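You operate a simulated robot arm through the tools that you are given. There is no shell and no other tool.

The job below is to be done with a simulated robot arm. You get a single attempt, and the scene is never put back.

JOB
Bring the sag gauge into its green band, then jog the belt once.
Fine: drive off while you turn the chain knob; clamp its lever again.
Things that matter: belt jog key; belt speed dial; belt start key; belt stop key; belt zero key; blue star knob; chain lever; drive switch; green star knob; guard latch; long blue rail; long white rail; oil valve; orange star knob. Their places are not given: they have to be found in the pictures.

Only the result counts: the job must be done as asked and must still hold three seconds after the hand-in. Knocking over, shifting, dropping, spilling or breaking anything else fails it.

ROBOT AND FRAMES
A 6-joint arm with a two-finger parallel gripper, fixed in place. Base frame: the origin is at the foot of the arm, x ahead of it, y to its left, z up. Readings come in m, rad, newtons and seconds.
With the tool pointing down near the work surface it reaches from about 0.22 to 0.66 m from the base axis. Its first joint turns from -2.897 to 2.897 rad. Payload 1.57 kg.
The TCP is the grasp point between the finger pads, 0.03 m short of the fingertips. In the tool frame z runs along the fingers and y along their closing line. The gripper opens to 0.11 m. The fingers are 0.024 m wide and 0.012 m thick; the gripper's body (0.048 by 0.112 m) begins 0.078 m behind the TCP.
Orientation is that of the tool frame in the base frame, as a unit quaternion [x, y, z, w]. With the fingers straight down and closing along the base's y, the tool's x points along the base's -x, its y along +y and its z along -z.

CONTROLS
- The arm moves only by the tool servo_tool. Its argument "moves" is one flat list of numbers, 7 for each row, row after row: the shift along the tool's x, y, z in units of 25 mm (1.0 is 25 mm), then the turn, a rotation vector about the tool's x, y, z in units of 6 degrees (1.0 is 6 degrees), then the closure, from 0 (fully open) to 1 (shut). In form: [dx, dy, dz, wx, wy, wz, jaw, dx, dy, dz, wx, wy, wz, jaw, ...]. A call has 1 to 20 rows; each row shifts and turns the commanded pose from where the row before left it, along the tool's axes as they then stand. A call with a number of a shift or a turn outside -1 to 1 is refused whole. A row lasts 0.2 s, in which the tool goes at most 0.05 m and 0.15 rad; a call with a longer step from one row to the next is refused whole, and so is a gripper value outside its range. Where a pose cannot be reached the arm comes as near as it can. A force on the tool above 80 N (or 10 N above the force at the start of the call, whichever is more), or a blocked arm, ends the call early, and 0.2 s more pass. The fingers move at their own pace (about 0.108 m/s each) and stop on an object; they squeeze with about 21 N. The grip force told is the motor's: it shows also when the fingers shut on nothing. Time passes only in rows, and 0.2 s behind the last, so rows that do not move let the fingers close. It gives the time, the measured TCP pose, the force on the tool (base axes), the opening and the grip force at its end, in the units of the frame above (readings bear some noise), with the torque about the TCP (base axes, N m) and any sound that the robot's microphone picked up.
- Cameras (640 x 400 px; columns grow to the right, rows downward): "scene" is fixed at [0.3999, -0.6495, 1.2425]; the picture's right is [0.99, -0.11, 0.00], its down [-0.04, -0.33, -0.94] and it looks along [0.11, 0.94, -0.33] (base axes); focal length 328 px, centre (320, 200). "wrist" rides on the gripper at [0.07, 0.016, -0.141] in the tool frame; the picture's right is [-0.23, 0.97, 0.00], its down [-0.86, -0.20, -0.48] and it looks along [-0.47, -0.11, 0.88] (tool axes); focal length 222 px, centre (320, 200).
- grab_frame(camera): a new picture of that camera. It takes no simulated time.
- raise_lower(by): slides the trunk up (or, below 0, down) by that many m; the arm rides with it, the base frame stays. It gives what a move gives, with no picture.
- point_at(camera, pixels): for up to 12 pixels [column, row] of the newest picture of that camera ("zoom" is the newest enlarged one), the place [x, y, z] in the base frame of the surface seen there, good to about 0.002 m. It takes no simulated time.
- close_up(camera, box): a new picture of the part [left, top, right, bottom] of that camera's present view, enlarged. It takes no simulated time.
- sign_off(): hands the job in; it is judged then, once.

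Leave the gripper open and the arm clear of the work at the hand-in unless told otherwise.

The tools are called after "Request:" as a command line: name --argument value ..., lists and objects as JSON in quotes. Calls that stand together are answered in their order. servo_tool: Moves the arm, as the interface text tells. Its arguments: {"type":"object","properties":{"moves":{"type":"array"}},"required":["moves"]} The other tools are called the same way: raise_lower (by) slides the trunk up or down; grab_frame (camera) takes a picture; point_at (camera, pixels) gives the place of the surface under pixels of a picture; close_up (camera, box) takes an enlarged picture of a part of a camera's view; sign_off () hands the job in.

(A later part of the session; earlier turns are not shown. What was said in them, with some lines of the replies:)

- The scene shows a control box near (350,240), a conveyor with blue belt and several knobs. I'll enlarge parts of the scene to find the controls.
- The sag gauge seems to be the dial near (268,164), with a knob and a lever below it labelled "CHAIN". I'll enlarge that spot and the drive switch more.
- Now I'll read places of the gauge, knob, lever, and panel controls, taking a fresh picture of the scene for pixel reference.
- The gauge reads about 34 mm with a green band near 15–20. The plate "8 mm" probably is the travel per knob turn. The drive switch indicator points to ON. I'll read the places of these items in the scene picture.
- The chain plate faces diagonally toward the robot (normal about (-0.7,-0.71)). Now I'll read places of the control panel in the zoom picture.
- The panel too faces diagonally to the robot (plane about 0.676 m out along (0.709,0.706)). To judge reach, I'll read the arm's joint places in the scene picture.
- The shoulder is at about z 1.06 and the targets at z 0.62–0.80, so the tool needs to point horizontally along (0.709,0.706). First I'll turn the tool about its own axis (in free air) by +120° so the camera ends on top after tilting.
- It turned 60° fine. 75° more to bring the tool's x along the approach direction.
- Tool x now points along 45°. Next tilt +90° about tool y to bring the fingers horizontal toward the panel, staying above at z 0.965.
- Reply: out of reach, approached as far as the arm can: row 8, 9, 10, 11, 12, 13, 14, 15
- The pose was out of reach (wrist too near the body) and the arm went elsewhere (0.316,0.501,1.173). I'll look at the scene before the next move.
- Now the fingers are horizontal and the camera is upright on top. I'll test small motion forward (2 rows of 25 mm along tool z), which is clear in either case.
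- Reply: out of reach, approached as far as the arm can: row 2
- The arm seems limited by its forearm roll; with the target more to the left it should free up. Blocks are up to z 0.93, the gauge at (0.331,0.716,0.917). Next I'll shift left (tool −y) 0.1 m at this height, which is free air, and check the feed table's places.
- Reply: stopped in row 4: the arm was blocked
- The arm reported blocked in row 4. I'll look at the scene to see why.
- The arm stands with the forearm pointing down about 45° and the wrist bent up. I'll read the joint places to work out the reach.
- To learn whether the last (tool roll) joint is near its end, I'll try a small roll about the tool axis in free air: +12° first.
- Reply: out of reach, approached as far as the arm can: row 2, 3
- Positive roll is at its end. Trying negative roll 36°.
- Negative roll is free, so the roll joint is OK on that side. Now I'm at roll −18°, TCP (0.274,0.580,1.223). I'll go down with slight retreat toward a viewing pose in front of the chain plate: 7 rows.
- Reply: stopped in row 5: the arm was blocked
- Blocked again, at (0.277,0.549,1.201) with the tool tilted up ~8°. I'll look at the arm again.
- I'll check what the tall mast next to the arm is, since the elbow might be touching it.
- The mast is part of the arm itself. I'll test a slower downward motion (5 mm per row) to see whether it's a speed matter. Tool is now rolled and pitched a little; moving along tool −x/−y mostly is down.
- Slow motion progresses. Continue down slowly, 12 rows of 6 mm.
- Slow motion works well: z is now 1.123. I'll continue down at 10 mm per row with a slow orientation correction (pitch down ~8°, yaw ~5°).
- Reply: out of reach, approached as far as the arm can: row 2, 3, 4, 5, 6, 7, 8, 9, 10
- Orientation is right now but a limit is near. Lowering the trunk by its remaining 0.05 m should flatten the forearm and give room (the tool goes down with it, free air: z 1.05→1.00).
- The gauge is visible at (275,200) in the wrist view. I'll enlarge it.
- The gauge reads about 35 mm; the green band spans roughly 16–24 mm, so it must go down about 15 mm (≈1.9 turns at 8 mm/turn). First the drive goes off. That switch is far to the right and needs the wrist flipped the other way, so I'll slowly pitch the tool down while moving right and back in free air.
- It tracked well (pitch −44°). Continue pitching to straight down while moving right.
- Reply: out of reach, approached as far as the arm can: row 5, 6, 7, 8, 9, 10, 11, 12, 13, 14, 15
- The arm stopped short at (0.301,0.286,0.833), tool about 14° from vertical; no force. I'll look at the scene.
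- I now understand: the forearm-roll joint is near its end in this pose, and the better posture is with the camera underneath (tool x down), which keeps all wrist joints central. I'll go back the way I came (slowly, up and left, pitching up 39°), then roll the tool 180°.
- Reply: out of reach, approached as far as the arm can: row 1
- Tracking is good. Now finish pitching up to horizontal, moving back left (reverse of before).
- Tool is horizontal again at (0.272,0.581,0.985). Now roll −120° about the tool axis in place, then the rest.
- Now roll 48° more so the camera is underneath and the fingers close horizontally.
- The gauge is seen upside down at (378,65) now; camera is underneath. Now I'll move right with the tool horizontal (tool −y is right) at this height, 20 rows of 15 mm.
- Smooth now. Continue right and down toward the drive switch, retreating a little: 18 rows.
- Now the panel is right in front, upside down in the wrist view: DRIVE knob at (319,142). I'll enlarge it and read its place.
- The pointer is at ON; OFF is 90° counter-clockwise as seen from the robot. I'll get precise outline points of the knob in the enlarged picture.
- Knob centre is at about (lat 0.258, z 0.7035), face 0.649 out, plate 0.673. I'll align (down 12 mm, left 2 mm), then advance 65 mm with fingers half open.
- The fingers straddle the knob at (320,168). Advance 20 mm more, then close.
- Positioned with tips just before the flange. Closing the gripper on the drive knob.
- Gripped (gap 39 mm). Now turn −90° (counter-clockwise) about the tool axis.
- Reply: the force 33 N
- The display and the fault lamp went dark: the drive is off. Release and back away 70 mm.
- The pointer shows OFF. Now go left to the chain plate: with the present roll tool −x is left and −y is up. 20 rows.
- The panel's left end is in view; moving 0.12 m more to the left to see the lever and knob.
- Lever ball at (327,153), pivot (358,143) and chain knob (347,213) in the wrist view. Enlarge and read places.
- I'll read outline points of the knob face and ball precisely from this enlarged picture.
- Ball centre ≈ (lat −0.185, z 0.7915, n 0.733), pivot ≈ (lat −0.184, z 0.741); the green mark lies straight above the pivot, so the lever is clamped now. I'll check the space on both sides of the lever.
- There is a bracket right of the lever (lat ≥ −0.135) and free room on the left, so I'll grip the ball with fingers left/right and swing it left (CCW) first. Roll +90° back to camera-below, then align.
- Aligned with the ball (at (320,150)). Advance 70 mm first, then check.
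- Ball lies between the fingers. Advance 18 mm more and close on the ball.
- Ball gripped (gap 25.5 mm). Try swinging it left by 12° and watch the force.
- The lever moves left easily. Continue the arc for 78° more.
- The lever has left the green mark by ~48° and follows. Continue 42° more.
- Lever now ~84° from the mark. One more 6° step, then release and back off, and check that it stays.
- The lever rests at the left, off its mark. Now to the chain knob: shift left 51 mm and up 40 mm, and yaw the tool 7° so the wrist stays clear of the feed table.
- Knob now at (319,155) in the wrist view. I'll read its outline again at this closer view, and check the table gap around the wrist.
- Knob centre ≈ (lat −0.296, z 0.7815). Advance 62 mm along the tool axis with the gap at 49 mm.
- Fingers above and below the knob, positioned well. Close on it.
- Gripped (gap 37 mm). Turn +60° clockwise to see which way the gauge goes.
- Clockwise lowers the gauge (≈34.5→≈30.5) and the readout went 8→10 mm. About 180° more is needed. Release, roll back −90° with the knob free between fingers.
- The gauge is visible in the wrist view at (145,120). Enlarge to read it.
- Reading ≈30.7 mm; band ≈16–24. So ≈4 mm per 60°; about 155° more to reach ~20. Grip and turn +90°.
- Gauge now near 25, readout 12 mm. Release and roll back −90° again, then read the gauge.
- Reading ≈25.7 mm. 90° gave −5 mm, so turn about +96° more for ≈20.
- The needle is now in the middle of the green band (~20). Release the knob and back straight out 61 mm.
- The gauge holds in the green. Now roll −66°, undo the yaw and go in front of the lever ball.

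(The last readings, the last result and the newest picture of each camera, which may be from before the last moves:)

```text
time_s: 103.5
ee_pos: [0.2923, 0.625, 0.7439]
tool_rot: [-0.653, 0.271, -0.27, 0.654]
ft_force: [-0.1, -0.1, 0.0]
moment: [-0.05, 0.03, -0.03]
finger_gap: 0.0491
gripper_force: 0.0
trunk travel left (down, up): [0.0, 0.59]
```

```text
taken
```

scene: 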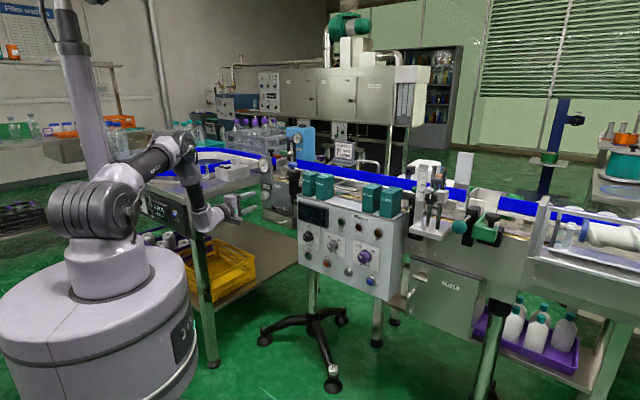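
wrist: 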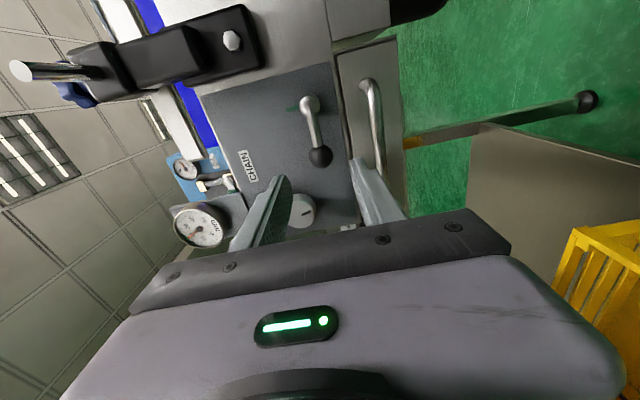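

Ball at (320,157) between the finger lines. Advance 66 mm and close on the ball.

Request:
servo_tool --moves '[0, 0.012, 0.38, 0, 0, 0, 0.55, 0, 0.012, 0.38, 0, 0, 0, 0.55, 0, 0.012, 0.38, 0, 0, 0, 0.55, 0, 0.012, 0.38, 0, 0, 0, 0.55, 0, 0.012, 0.38, 0, 0, 0, 0.55, 0, 0.01, 0.38, 0, 0, 0, 0.55, 0, 0.01, 0.38, 0, 0, 0, 0.55, 0, 0, 0, 0, 0, 0, 0.7, 0, 0, 0, 0, 0, 0, 0.85, 0, 0, 0, 0, 0, 0, 1, 0, 0, 0, 0, 0, 0, 1]'

Request:
close_up --camera "wrist" --box '[240, 80, 400, 200]'

```text
time_s: 105.9
ee_pos: [0.339, 0.6716, 0.7413]
tool_rot: [0.654, -0.27, 0.27, -0.653]
ft_force: [1.6, 3.6, 3.1]
moment: [0.02, -0.05, -0.01]
finger_gap: 0.0251
gripper_force: 36.4
trunk travel left (down, up): [0.0, 0.59]
```

```text
3.33 times, centred on (320, 140) of wrist
```

zoom: 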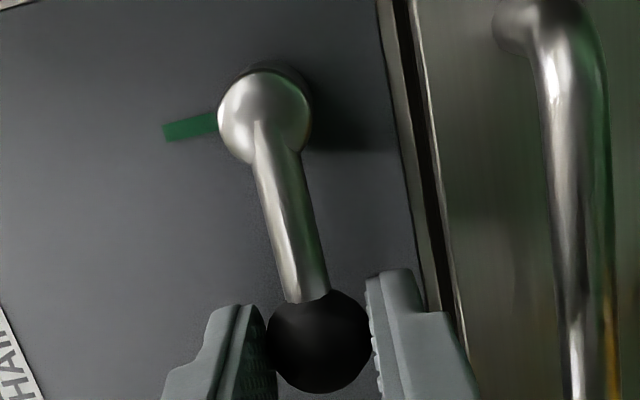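

Ball gripped. Swing the lever back +90° (clockwise) to its green mark: 15 rows of 6°.

Request:
servo_tool --moves '[0.011, -0.211, 0, 0, 0, 1, 1, 0.011, -0.211, 0, 0, 0, 1, 1, 0.011, -0.211, 0, 0, 0, 1, 1, 0.011, -0.211, 0, 0, 0, 1, 1, 0.011, -0.211, 0, 0, 0, 1, 1, 0.011, -0.211, 0, 0, 0, 1, 1, 0.011, -0.211, 0, 0, 0, 1, 1, 0.011, -0.211, 0, 0, 0, 1, 1, 0.011, -0.211, 0, 0, 0, 1, 1, 0.011, -0.211, 0, 0, 0, 1, 1, 0.011, -0.211, 0, 0, 0, 1, 1, 0.011, -0.211, 0, 0, 0, 1, 1, 0.011, -0.211, 0, 0, 0, 1, 1, 0.011, -0.211, 0, 0, 0, 1, 1]'

Request:
close_up --camera "wrist" --box '[240, 80, 400, 200]'

Request:
close_up --camera "scene" --box '[245, 150, 309, 225]'

```text
time_s: 108.9
ee_pos: [0.3718, 0.6389, 0.7915]
tool_rot: [-0.304, 0.638, 0.236, 0.666]
ft_force: [-4.7, 2.3, 2.9]
moment: [0.43, -0.2, 0.2]
finger_gap: 0.025
gripper_force: 36.9
trunk travel left (down, up): [0.0, 0.59]
```

```text
3.33 times, centred on (320, 140) of wrist
```

zoom: 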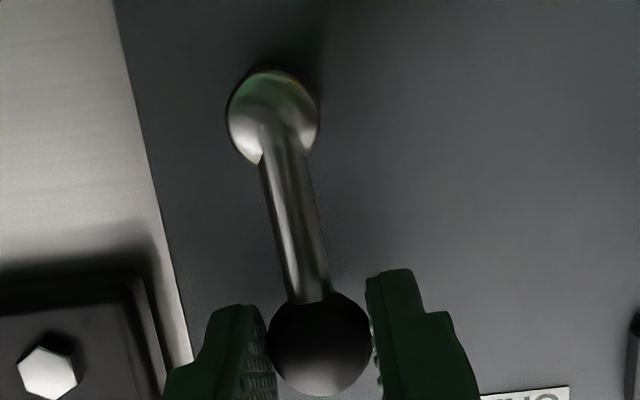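

```text
5.33 times, centred on (277, 188) of scene
```

zoom: 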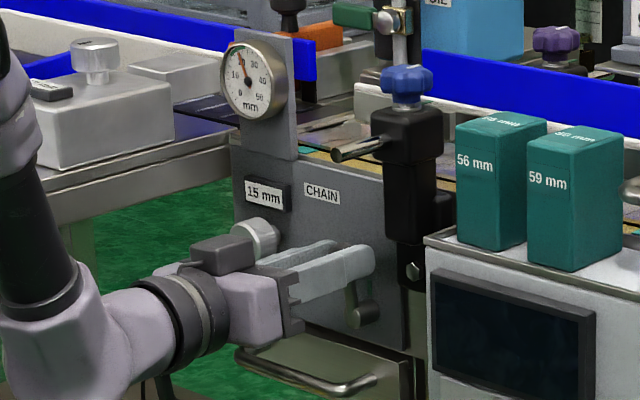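

14 rows done; 6° remain to the vertical. Do the last 6° in two half steps.

Request:
servo_tool --moves '[0.005, -0.105, 0, 0, 0, 0.5, 1, 0.005, -0.105, 0, 0, 0, 0.5, 1, 0, 0, 0, 0, 0, 0, 1]'

Request:
close_up --camera "wrist" --box '[240, 80, 400, 200]'

```text
time_s: 109.7
ee_pos: [0.3747, 0.6371, 0.7907]
tool_rot: [-0.272, 0.653, 0.271, 0.653]
ft_force: [-7.0, 9.4, 1.8]
moment: [-0.12, 0.03, 0.27]
finger_gap: 0.0253
gripper_force: 36.3
trunk travel left (down, up): [0.0, 0.59]
```

```text
3.33 times, centred on (320, 140) of wrist
```

zoom: 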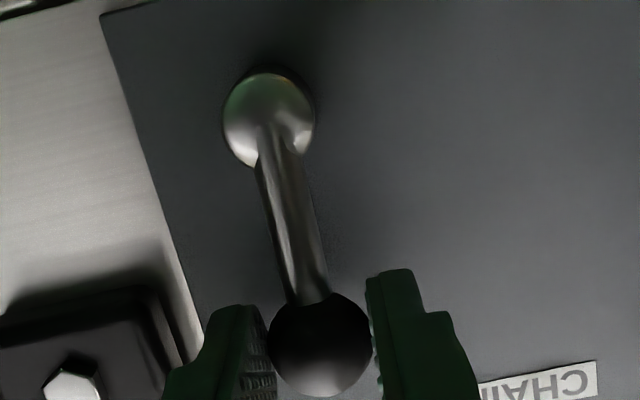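

The view matches the original clamped one and the lever presses on its stop. Release and back out.

Request:
servo_tool --moves '[0, 0, 0, 0, 0, 0, 0.6, 0, 0, 0, 0, 0, 0, 0.55, 0, 0, 0, 0, 0, 0, 0.55, 0, 0, -0.4, 0, 0, 0, 0.55, 0, 0, -0.4, 0, 0, 0, 0.55, 0, 0, -0.4, 0, 0, 0, 0.55, 0, 0, -0.4, 0, 0, 0, 0.55, 0, 0, -0.4, 0, 0, 0, 0.55, 0, 0, -0.4, 0, 0, 0, 0.55, 0, 0, -0.4, 0, 0, 0, 0.55, 0, 0, -0.4, 0, 0, 0, 0.55, 0, 0, -0.4, 0, 0, 0, 0.55, 0, 0, -0.4, 0, 0, 0, 0.55]'

Request:
close_up --camera "wrist" --box '[250, 60, 450, 210]'

Request:
close_up --camera "scene" --box '[245, 150, 309, 225]'

```text
time_s: 112.5
ee_pos: [0.3047, 0.5642, 0.7922]
tool_rot: [-0.271, 0.653, 0.271, 0.653]
ft_force: [0.5, -0.2, -0.5]
moment: [0.0, -0.02, -0.02]
finger_gap: 0.0499
gripper_force: 0.0
trunk travel left (down, up): [0.0, 0.59]
```

```text
2.67 times, centred on (350, 135) of wrist
```

zoom: 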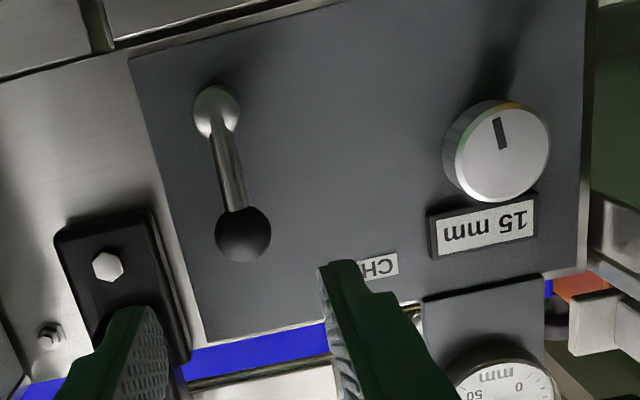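

```text
5.33 times, centred on (277, 188) of scene
```

zoom: 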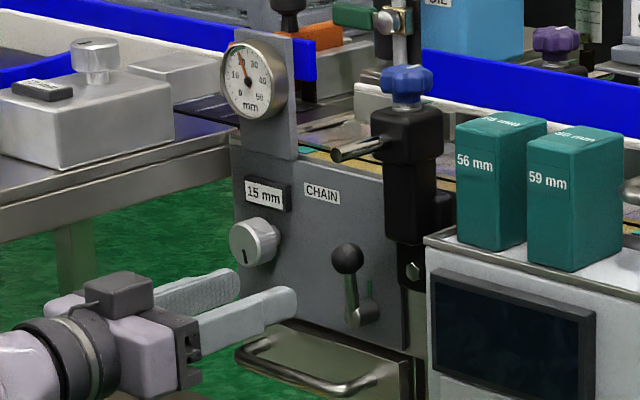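

Lever is upright at its mark, the gauge is still in green, readout 15 mm. Now back to the panel: retreat 50 mm and travel right (tool −y), going down to z 0.70.

Request:
servo_tool --moves '[0, -0.2, -0.5, 0, 0, 0, 0.55, 0, -0.4, -0.5, 0, 0, 0, 0.55, 0, -0.6, -0.5, 0, 0, 0, 0.55, 0, -0.6, -0.46, 0, 0, 0, 0.55, 0.15, -0.6, 0, 0, 0, 0, 0.55, 0.15, -0.6, 0, 0, 0, 0, 0.55, 0.15, -0.6, 0, 0, 0, 0, 0.55, 0.15, -0.6, 0, 0, 0, 0, 0.55, 0.15, -0.6, 0, 0, 0, 0, 0.55, 0.15, -0.6, 0, 0, 0, 0, 0.55, 0.15, -0.6, 0, 0, 0, 0, 0.55, 0.15, -0.6, 0, 0, 0, 0, 0.55, 0.15, -0.6, 0, 0, 0, 0, 0.55, 0.15, -0.6, 0, 0, 0, 0, 0.55, 0.15, -0.6, 0, 0, 0, 0, 0.55, 0.15, -0.6, 0, 0, 0, 0, 0.55, 0.15, -0.6, 0, 0, 0, 0, 0.55, 0.15, -0.6, 0, 0, 0, 0, 0.55, 0.15, -0.6, 0, 0, 0, 0, 0.55, 0.15, -0.6, 0, 0, 0, 0, 0.55]'

```text
time_s: 116.7
ee_pos: [0.4719, 0.3292, 0.7303]
tool_rot: [-0.27, 0.654, 0.27, 0.653]
ft_force: [0.4, 0.0, 0.6]
moment: [0.03, -0.04, 0.0]
finger_gap: 0.0496
gripper_force: 0.1
trunk travel left (down, up): [0.0, 0.59]
```

At (n 0.567, lat 0.10, z 0.73). Continue right 158 mm, down 27 mm.

Request:
servo_tool --moves '[0.097, -0.576, 0, 0, 0, 0, 0.4, 0.097, -0.576, 0, 0, 0, 0, 0.4, 0.097, -0.576, 0, 0, 0, 0, 0.4, 0.097, -0.576, 0, 0, 0, 0, 0.4, 0.097, -0.576, 0, 0, 0, 0, 0.4, 0.097, -0.576, 0, 0, 0, 0, 0.4, 0.097, -0.576, 0, 0, 0, 0, 0.4, 0.097, -0.576, 0, 0, 0, 0, 0.4, 0.097, -0.576, 0, 0, 0, 0, 0.4, 0.097, -0.576, 0, 0, 0, 0, 0.4, 0.097, -0.576, 0, 0, 0, 0, 0.4]'

Request:
servo_tool --moves '[0, 0, 0, 0, 0, -1, 0.4, 0, 0, 0, 0, 0, -1, 0.4, 0, 0, 0, 0, 0, -1, 0.4, 0, 0, 0, 0, 0, -1, 0.4, 0, 0, 0, 0, 0, -1, 0.4, 0, 0, 0, 0, 0, -1, 0.4, 0, 0, 0, 0, 0, -1, 0.4, 0, 0, 0, 0, 0, -1, 0.4, 0, 0, 0, 0, 0, -1, 0.4, 0, 0, 0, 0, 0, -1, 0.4, 0, 0, 0, 0, 0, -1, 0.4, 0, 0, 0, 0, 0, -1, 0.4, 0, 0, 0, 0, 0, -1, 0.4, 0, 0, 0, 0, 0, -1, 0.4, 0, 0, 0, 0, 0, -1, 0.4]'

Request:
grab_frame --camera "wrist"

```text
time_s: 119.1
ee_pos: [0.5846, 0.2171, 0.7036]
tool_rot: [-0.271, 0.653, 0.271, 0.653]
ft_force: [0.0, -0.2, -0.3]
moment: [0.0, 0.01, 0.02]
finger_gap: 0.066
gripper_force: 0.1
trunk travel left (down, up): [0.0, 0.59]
```

```text
time_s: 122.3
ee_pos: [0.5826, 0.2167, 0.7055]
tool_rot: [-0.653, 0.271, -0.271, 0.654]
ft_force: [0.9, 0.1, 0.2]
moment: [-0.03, 0.02, 0.02]
finger_gap: 0.0661
gripper_force: 0.0
trunk travel left (down, up): [0.0, 0.59]
```

```text
taken
```

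wrist: 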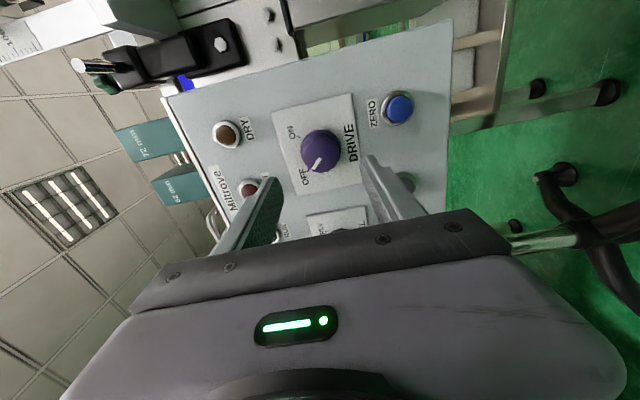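

Aligned with the drive knob, which points to OFF. Advance 67 mm and close on it.

Request:
servo_tool --moves '[0.01, 0.04, 0.4, 0, 0, 0, 0.4, 0.01, 0.04, 0.4, 0, 0, 0, 0.4, 0, 0, 0.4, 0, 0, 0, 0.4, 0, 0, 0.4, 0, 0, 0, 0.4, 0, 0, 0.4, 0, 0, 0, 0.4, 0, 0, 0.4, 0, 0, 0, 0.4, 0, 0, 0.25, 0, 0, 0, 0.4, 0, 0, 0, 0, 0, 0, 0.4, 0, 0, 0, 0, 0, 0, 0.7, 0, 0, 0, 0, 0, 0, 1, 0, 0, 0, 0, 0, 0, 1]'

Request:
close_up --camera "wrist" --box '[220, 100, 420, 260]'

```text
time_s: 124.7
ee_pos: [0.6301, 0.2631, 0.7035]
tool_rot: [-0.653, 0.269, -0.271, 0.654]
ft_force: [3.8, 2.3, 10.4]
moment: [-0.02, 0.09, 0.07]
finger_gap: 0.0395
gripper_force: 45.0
trunk travel left (down, up): [0.0, 0.59]
```

```text
2.50 times, centred on (320, 180) of wrist
```

zoom: 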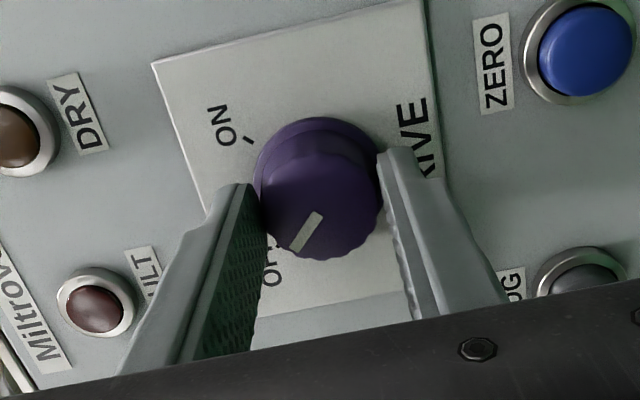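

Gripped. Turn +90° (clockwise) to ON.

Request:
servo_tool --moves '[0, 0, 0, 0, 0, 1, 1, 0, 0, 0, 0, 0, 1, 1, 0, 0, 0, 0, 0, 1, 1, 0, 0, 0, 0, 0, 1, 1, 0, 0, 0, 0, 0, 1, 1, 0, 0, 0, 0, 0, 1, 1, 0, 0, 0, 0, 0, 1, 1, 0, 0, 0, 0, 0, 1, 1, 0, 0, 0, 0, 0, 1, 1, 0, 0, 0, 0, 0, 1, 1, 0, 0, 0, 0, 0, 1, 1, 0, 0, 0, 0, 0, 1, 1, 0, 0, 0, 0, 0, 1, 1, 0, 0, 0, 0, 0, 1, 1, 0, 0, 0, 0, 0, 1, 1]'

Request:
close_up --camera "scene" --box '[295, 200, 415, 300]'

Request:
grab_frame --camera "wrist"

```text
time_s: 127.9
ee_pos: [0.6309, 0.2634, 0.7032]
tool_rot: [-0.271, 0.653, 0.271, 0.653]
ft_force: [23.1, 12.0, 26.6]
moment: [0.49, -0.47, 0.04]
finger_gap: 0.0396
gripper_force: 44.6
trunk travel left (down, up): [0.0, 0.59]
```

```text
4.00 times, centred on (355, 250) of scene
```

zoom: 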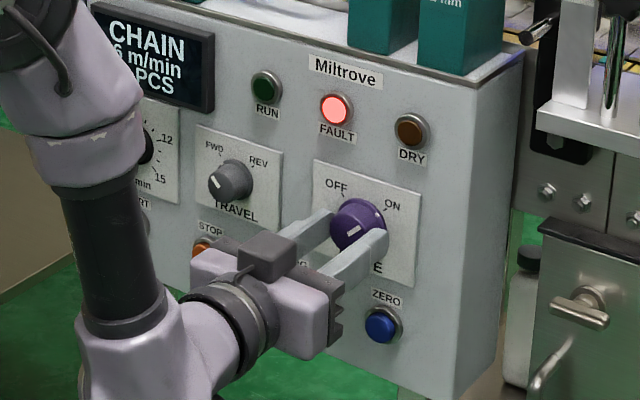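

```text
taken
```

wrist: 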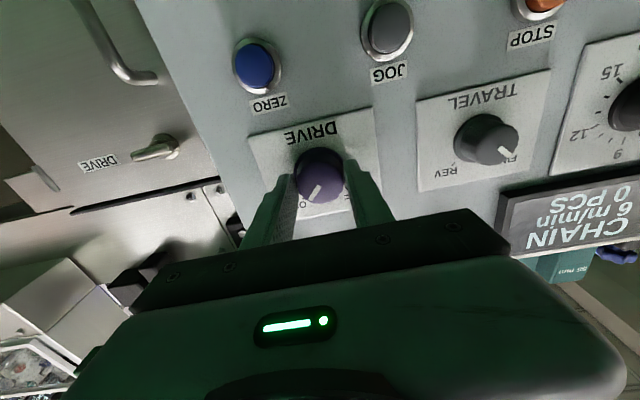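

Drive is on again: display lit, FAULT lamp still red. Release and back off, then look at the gauge and lamps again.

Request:
servo_tool --moves '[0, 0, 0, 0, 0, 0, 0.4, 0, 0, 0, 0, 0, 0, 0.4, 0, 0, 0, 0, 0, 0, 0.4, 0, 0, -0.4, 0, 0, 0, 0.4, 0, 0, -0.4, 0, 0, 0, 0.4, 0, 0, -0.4, 0, 0, 0, 0.4, 0, 0, -0.4, 0, 0, 0, 0.4, 0, 0, -0.4, 0, 0, 0, 0.4, 0, 0, -0.4, 0, 0, 0, 0.4, 0, 0, -0.4, 0, 0, 0, 0.4]'

Request:
grab_frame --camera "wrist"

Request:
close_up --camera "scene" --box '[245, 150, 420, 280]'

Request:
close_up --camera "scene" --box '[255, 150, 285, 176]'

```text
time_s: 130.1
ee_pos: [0.5814, 0.2135, 0.7031]
tool_rot: [-0.271, 0.653, 0.27, 0.653]
ft_force: [-0.6, 0.2, -0.2]
moment: [0.01, 0.01, 0.03]
finger_gap: 0.0659
gripper_force: 0.0
trunk travel left (down, up): [0.0, 0.59]
```

```text
taken
```

wrist: 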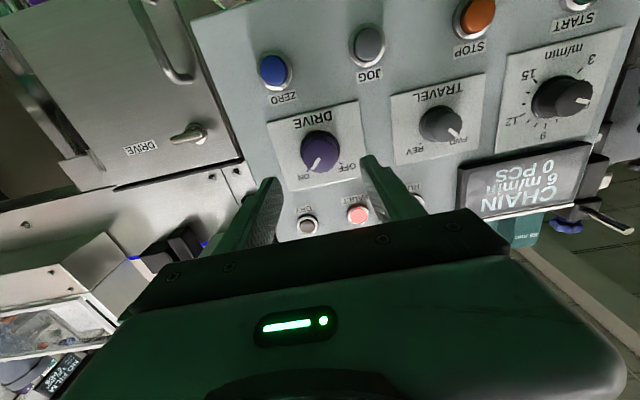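

```text
3.08 times, centred on (332, 215) of scene
```

zoom: 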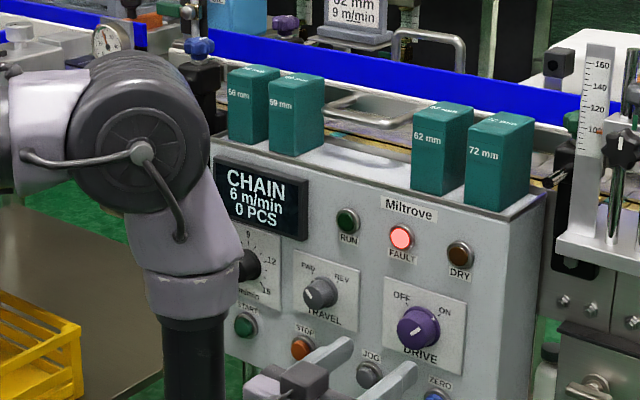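

```text
15.38 times, centred on (270, 163) of scene
```

zoom: 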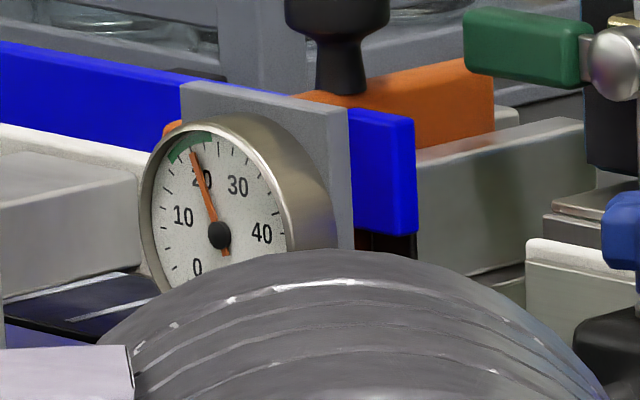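

The gauge stays in green. FAULT is still lit; before pressing JOG, I'll check the guard latch and other parts for an obvious reason.

Request:
close_up --camera "wrist" --box '[60, 60, 260, 200]'

Request:
close_up --camera "scene" --box '[395, 190, 530, 320]'

Request:
close_up --camera "wrist" --box '[330, 0, 640, 230]'

```text
2.86 times, centred on (160, 130) of wrist
```

zoom: 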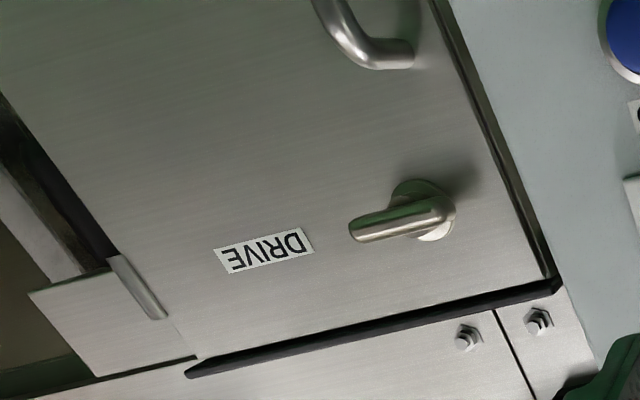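

```text
3.08 times, centred on (462, 255) of scene
```

zoom: 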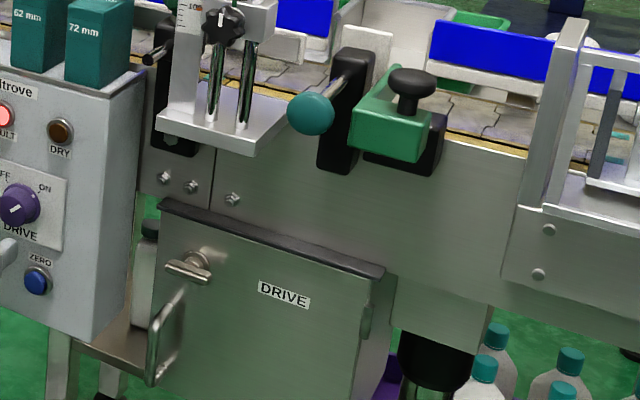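

```text
1.74 times, centred on (485, 115) of wrist
```

zoom: 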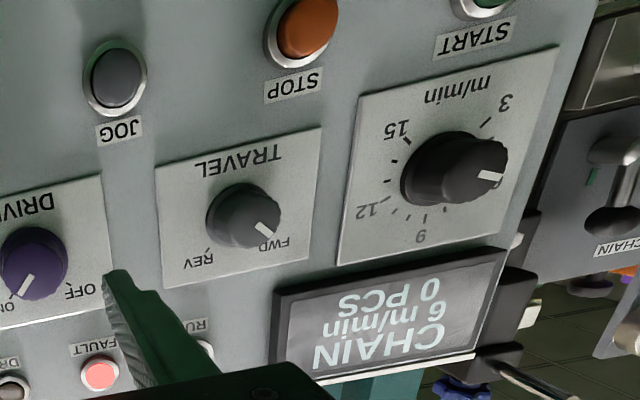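

Nothing else obviously wrong: guard door shut, drive pointer at ON, travel FWD. FAULT may clear with the jog. I'll locate the JOG key (at (369,43)) precisely.

Request:
close_up --camera "wrist" --box '[330, 5, 420, 85]'

Request:
point_at --camera "wrist" --pixels '[[369, 42], [360, 42], [378, 42], [369, 33], [369, 52], [385, 45], [352, 45], [369, 61], [368, 75]]'

```text
5.00 times, centred on (375, 45) of wrist
```

zoom: 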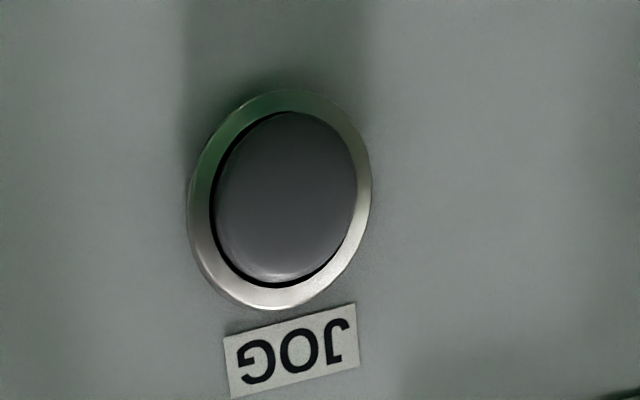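

```text
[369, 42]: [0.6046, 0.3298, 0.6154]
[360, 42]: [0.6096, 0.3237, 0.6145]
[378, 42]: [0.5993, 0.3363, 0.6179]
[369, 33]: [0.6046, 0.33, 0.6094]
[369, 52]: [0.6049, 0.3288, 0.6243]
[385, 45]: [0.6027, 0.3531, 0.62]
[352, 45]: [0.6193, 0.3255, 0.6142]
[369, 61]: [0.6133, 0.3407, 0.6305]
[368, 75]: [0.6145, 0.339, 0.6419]
```

JOG key face centre ≈ (n 0.661, lat 0.194, z 0.617). Move in front of it, shut the fingers, and stop ~10 mm before the key.

Request:
servo_tool --moves '[0.382, 0.289, 0, 0, 0, 0, 1, 0.382, 0.289, 0, 0, 0, 0, 1, 0.382, 0.289, 0, 0, 0, 0, 1, 0.382, 0.289, 0, 0, 0, 0, 1, 0.382, 0.289, 0, 0, 0, 0, 1, 0.382, 0.289, 0, 0, 0, 0, 1, 0.382, 0.289, 0, 0, 0, 0, 1, 0.382, 0.289, 0, 0, 0, 0, 1, 0.382, 0.289, 0, 0, 0, 0, 1, 0, 0, 0.36, 0, 0, 0, 1, 0, 0, 0.36, 0, 0, 0, 1, 0, 0, 0.36, 0, 0, 0, 1, 0, 0, 0.36, 0, 0, 0, 1, 0, 0, 0.36, 0, 0, 0, 1, 0, 0, 0.36, 0, 0, 0, 1, 0, 0, 0, 0, 0, 0, 1]'

Request:
grab_frame --camera "wrist"

Request:
close_up --camera "scene" --box '[295, 200, 415, 300]'

```text
time_s: 133.5
ee_pos: [0.5741, 0.2975, 0.6163]
tool_rot: [-0.27, 0.653, 0.27, 0.654]
ft_force: [0.3, -0.7, -0.2]
moment: [-0.01, 0.01, 0.01]
finger_gap: 0.0
gripper_force: 20.8
trunk travel left (down, up): [0.0, 0.59]
```

```text
taken
```

wrist: 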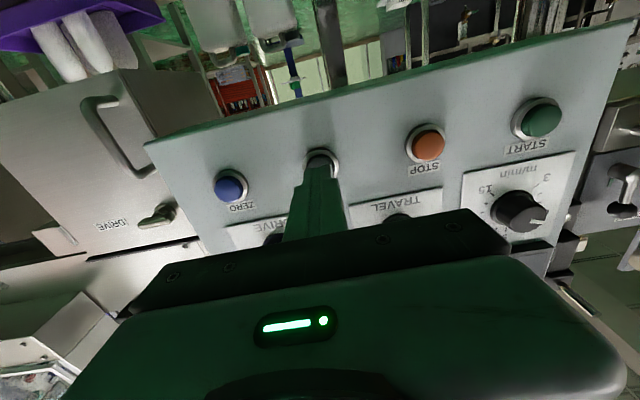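

```text
4.00 times, centred on (355, 250) of scene
```

zoom: 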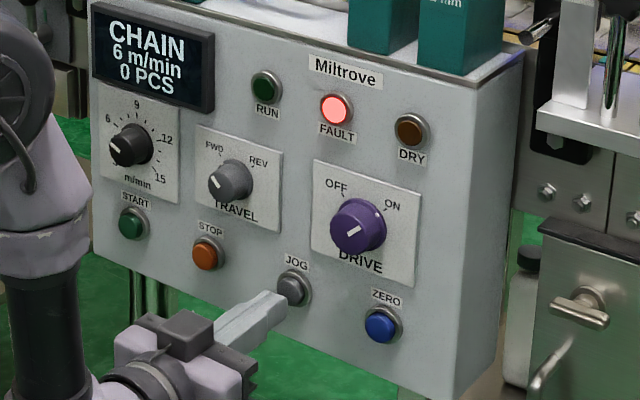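

The closed tip is aligned with JOG, ~14 mm off. Advance slowly 17.5 mm and watch the force and sound.

Request:
servo_tool --moves '[0, 0, 0.2, 0, 0, 0, 1, 0, 0, 0.2, 0, 0, 0, 1, 0, 0, 0.1, 0, 0, 0, 1, 0, 0, 0.1, 0, 0, 0, 1, 0, 0, 0.1, 0, 0, 0, 1]'

Request:
close_up --camera "scene" --box '[295, 200, 415, 300]'

```text
time_s: 134.7
ee_pos: [0.5867, 0.3092, 0.616]
tool_rot: [-0.27, 0.653, 0.271, 0.653]
ft_force: [-1.8, -1.3, -0.2]
moment: [-0.02, -0.01, 0.01]
finger_gap: 0.0
gripper_force: 21.0
trunk travel left (down, up): [0.0, 0.59]
heard: click
```

```text
4.00 times, centred on (355, 250) of scene
```

zoom: 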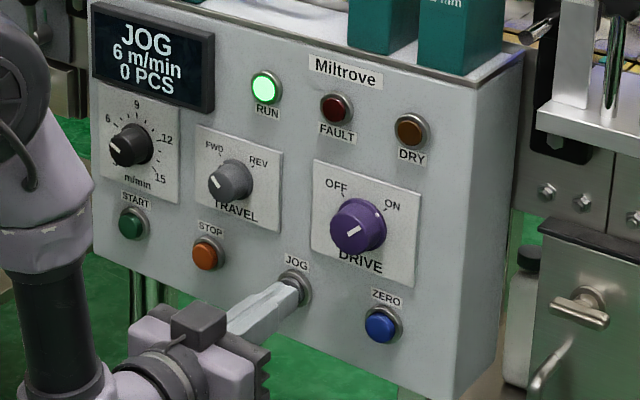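

Click heard: display shows "JOG", RUN lit, FAULT off. Withdraw straight back at once.

Request:
servo_tool --moves '[0, 0, -0.6, 0, 0, 0, 1, 0, 0, -0.6, 0, 0, 0, 1, 0, 0, -0.6, 0, 0, 0, 1, 0, 0, -0.4, 0, 0, 0, 1]'

Request:
close_up --camera "scene" --box '[295, 200, 415, 300]'

Request:
close_up --camera "scene" --box '[245, 150, 309, 225]'

```text
time_s: 135.7
ee_pos: [0.5471, 0.2712, 0.6155]
tool_rot: [-0.27, 0.653, 0.27, 0.653]
ft_force: [0.2, 0.1, -0.5]
moment: [-0.01, -0.01, -0.02]
finger_gap: 0.0
gripper_force: 20.8
trunk travel left (down, up): [0.0, 0.59]
```

```text
4.00 times, centred on (355, 250) of scene
```

zoom: 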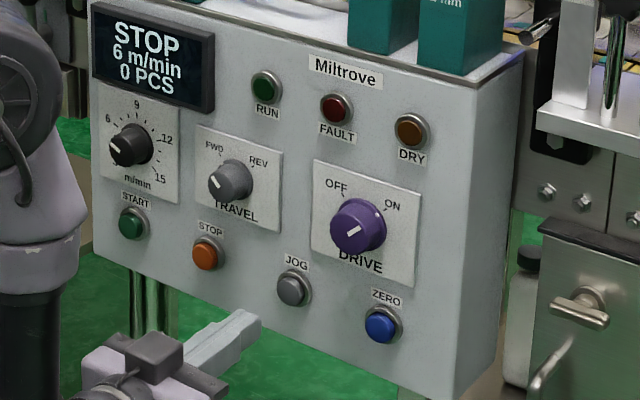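

```text
5.33 times, centred on (277, 188) of scene
```

zoom: 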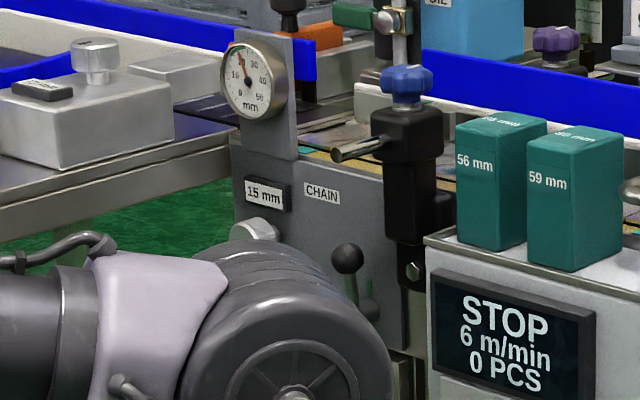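

Display shows "STOP", all lamps are dark: the chain fault is cleared and the jog happened once. Now back away further, open the gripper, and check the gauge again.

Request:
servo_tool --moves '[-0.4, 0, -0.4, 0, 0, 0, 0.5, -0.4, 0, -0.4, 0, 0, 0, 0, -0.4, 0, -0.2, 0, 0, 0, 0, -0.4, 0, 0, 0, 0, 0, 0, 0, 0, 0, 0, 0, 0, 0]'

Request:
close_up --camera "scene" --box '[255, 150, 285, 176]'

Request:
grab_frame --camera "scene"

```text
time_s: 136.9
ee_pos: [0.5297, 0.2525, 0.6558]
tool_rot: [-0.269, 0.654, 0.271, 0.653]
ft_force: [0.5, 0.3, 0.4]
moment: [0.01, 0.0, 0.03]
finger_gap: 0.11
gripper_force: 0.2
trunk travel left (down, up): [0.0, 0.59]
```

```text
15.38 times, centred on (270, 163) of scene
```

zoom: 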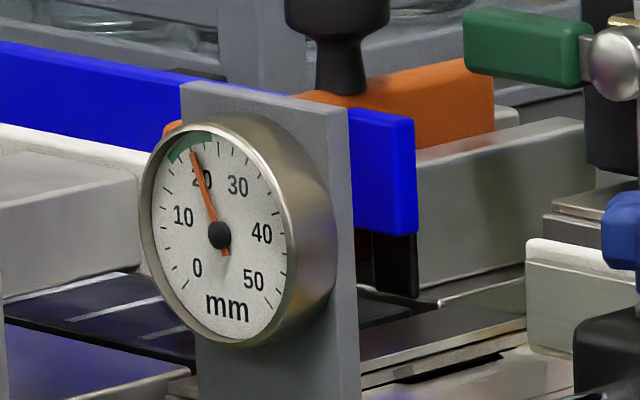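

```text
taken
```

scene: 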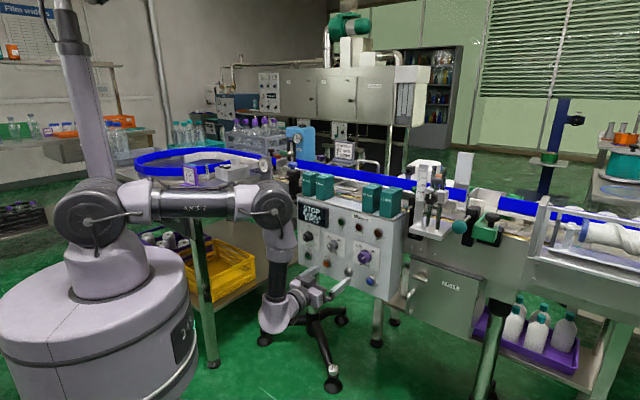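

The gauge needle sits in the middle of the green band, the lever is clamped at its mark, the drive is on, and the belt has been jogged once and is stopped. The gripper is open and clear of the panel. Handing in.

Request:
sign_off

```text
The job is handed in.
```

The sag gauge is in its green band and the belt has been jogged once. The job is handed in, but the hand-in returned no verdict.

- **Sag gauge:** it started at about 35 mm and now reads about 20 mm, in the middle of the band (roughly 16–24 mm). It held there after the lever was clamped, the drive was turned back on and the belt was jogged.
- **Chain knob:** the drive was off for the whole adjustment. I swung the lever off its mark to free the knob, then turned the knob clockwise.
- **Lever:** it is clamped again, back upright at its green mark.
- **Jog:** with the drive on again I pressed JOG once. The display showed "JOG" and the RUN lamp lit. It then went to "STOP", and the FAULT lamp, which had been red from the start, cleared.
- **Left as:** the drive is on with the belt stopped. The gripper is open and clear of the panel. The trunk is 0.05 m lower than at the start, because the arm needed the reach.

I saw nothing else knocked or shifted.
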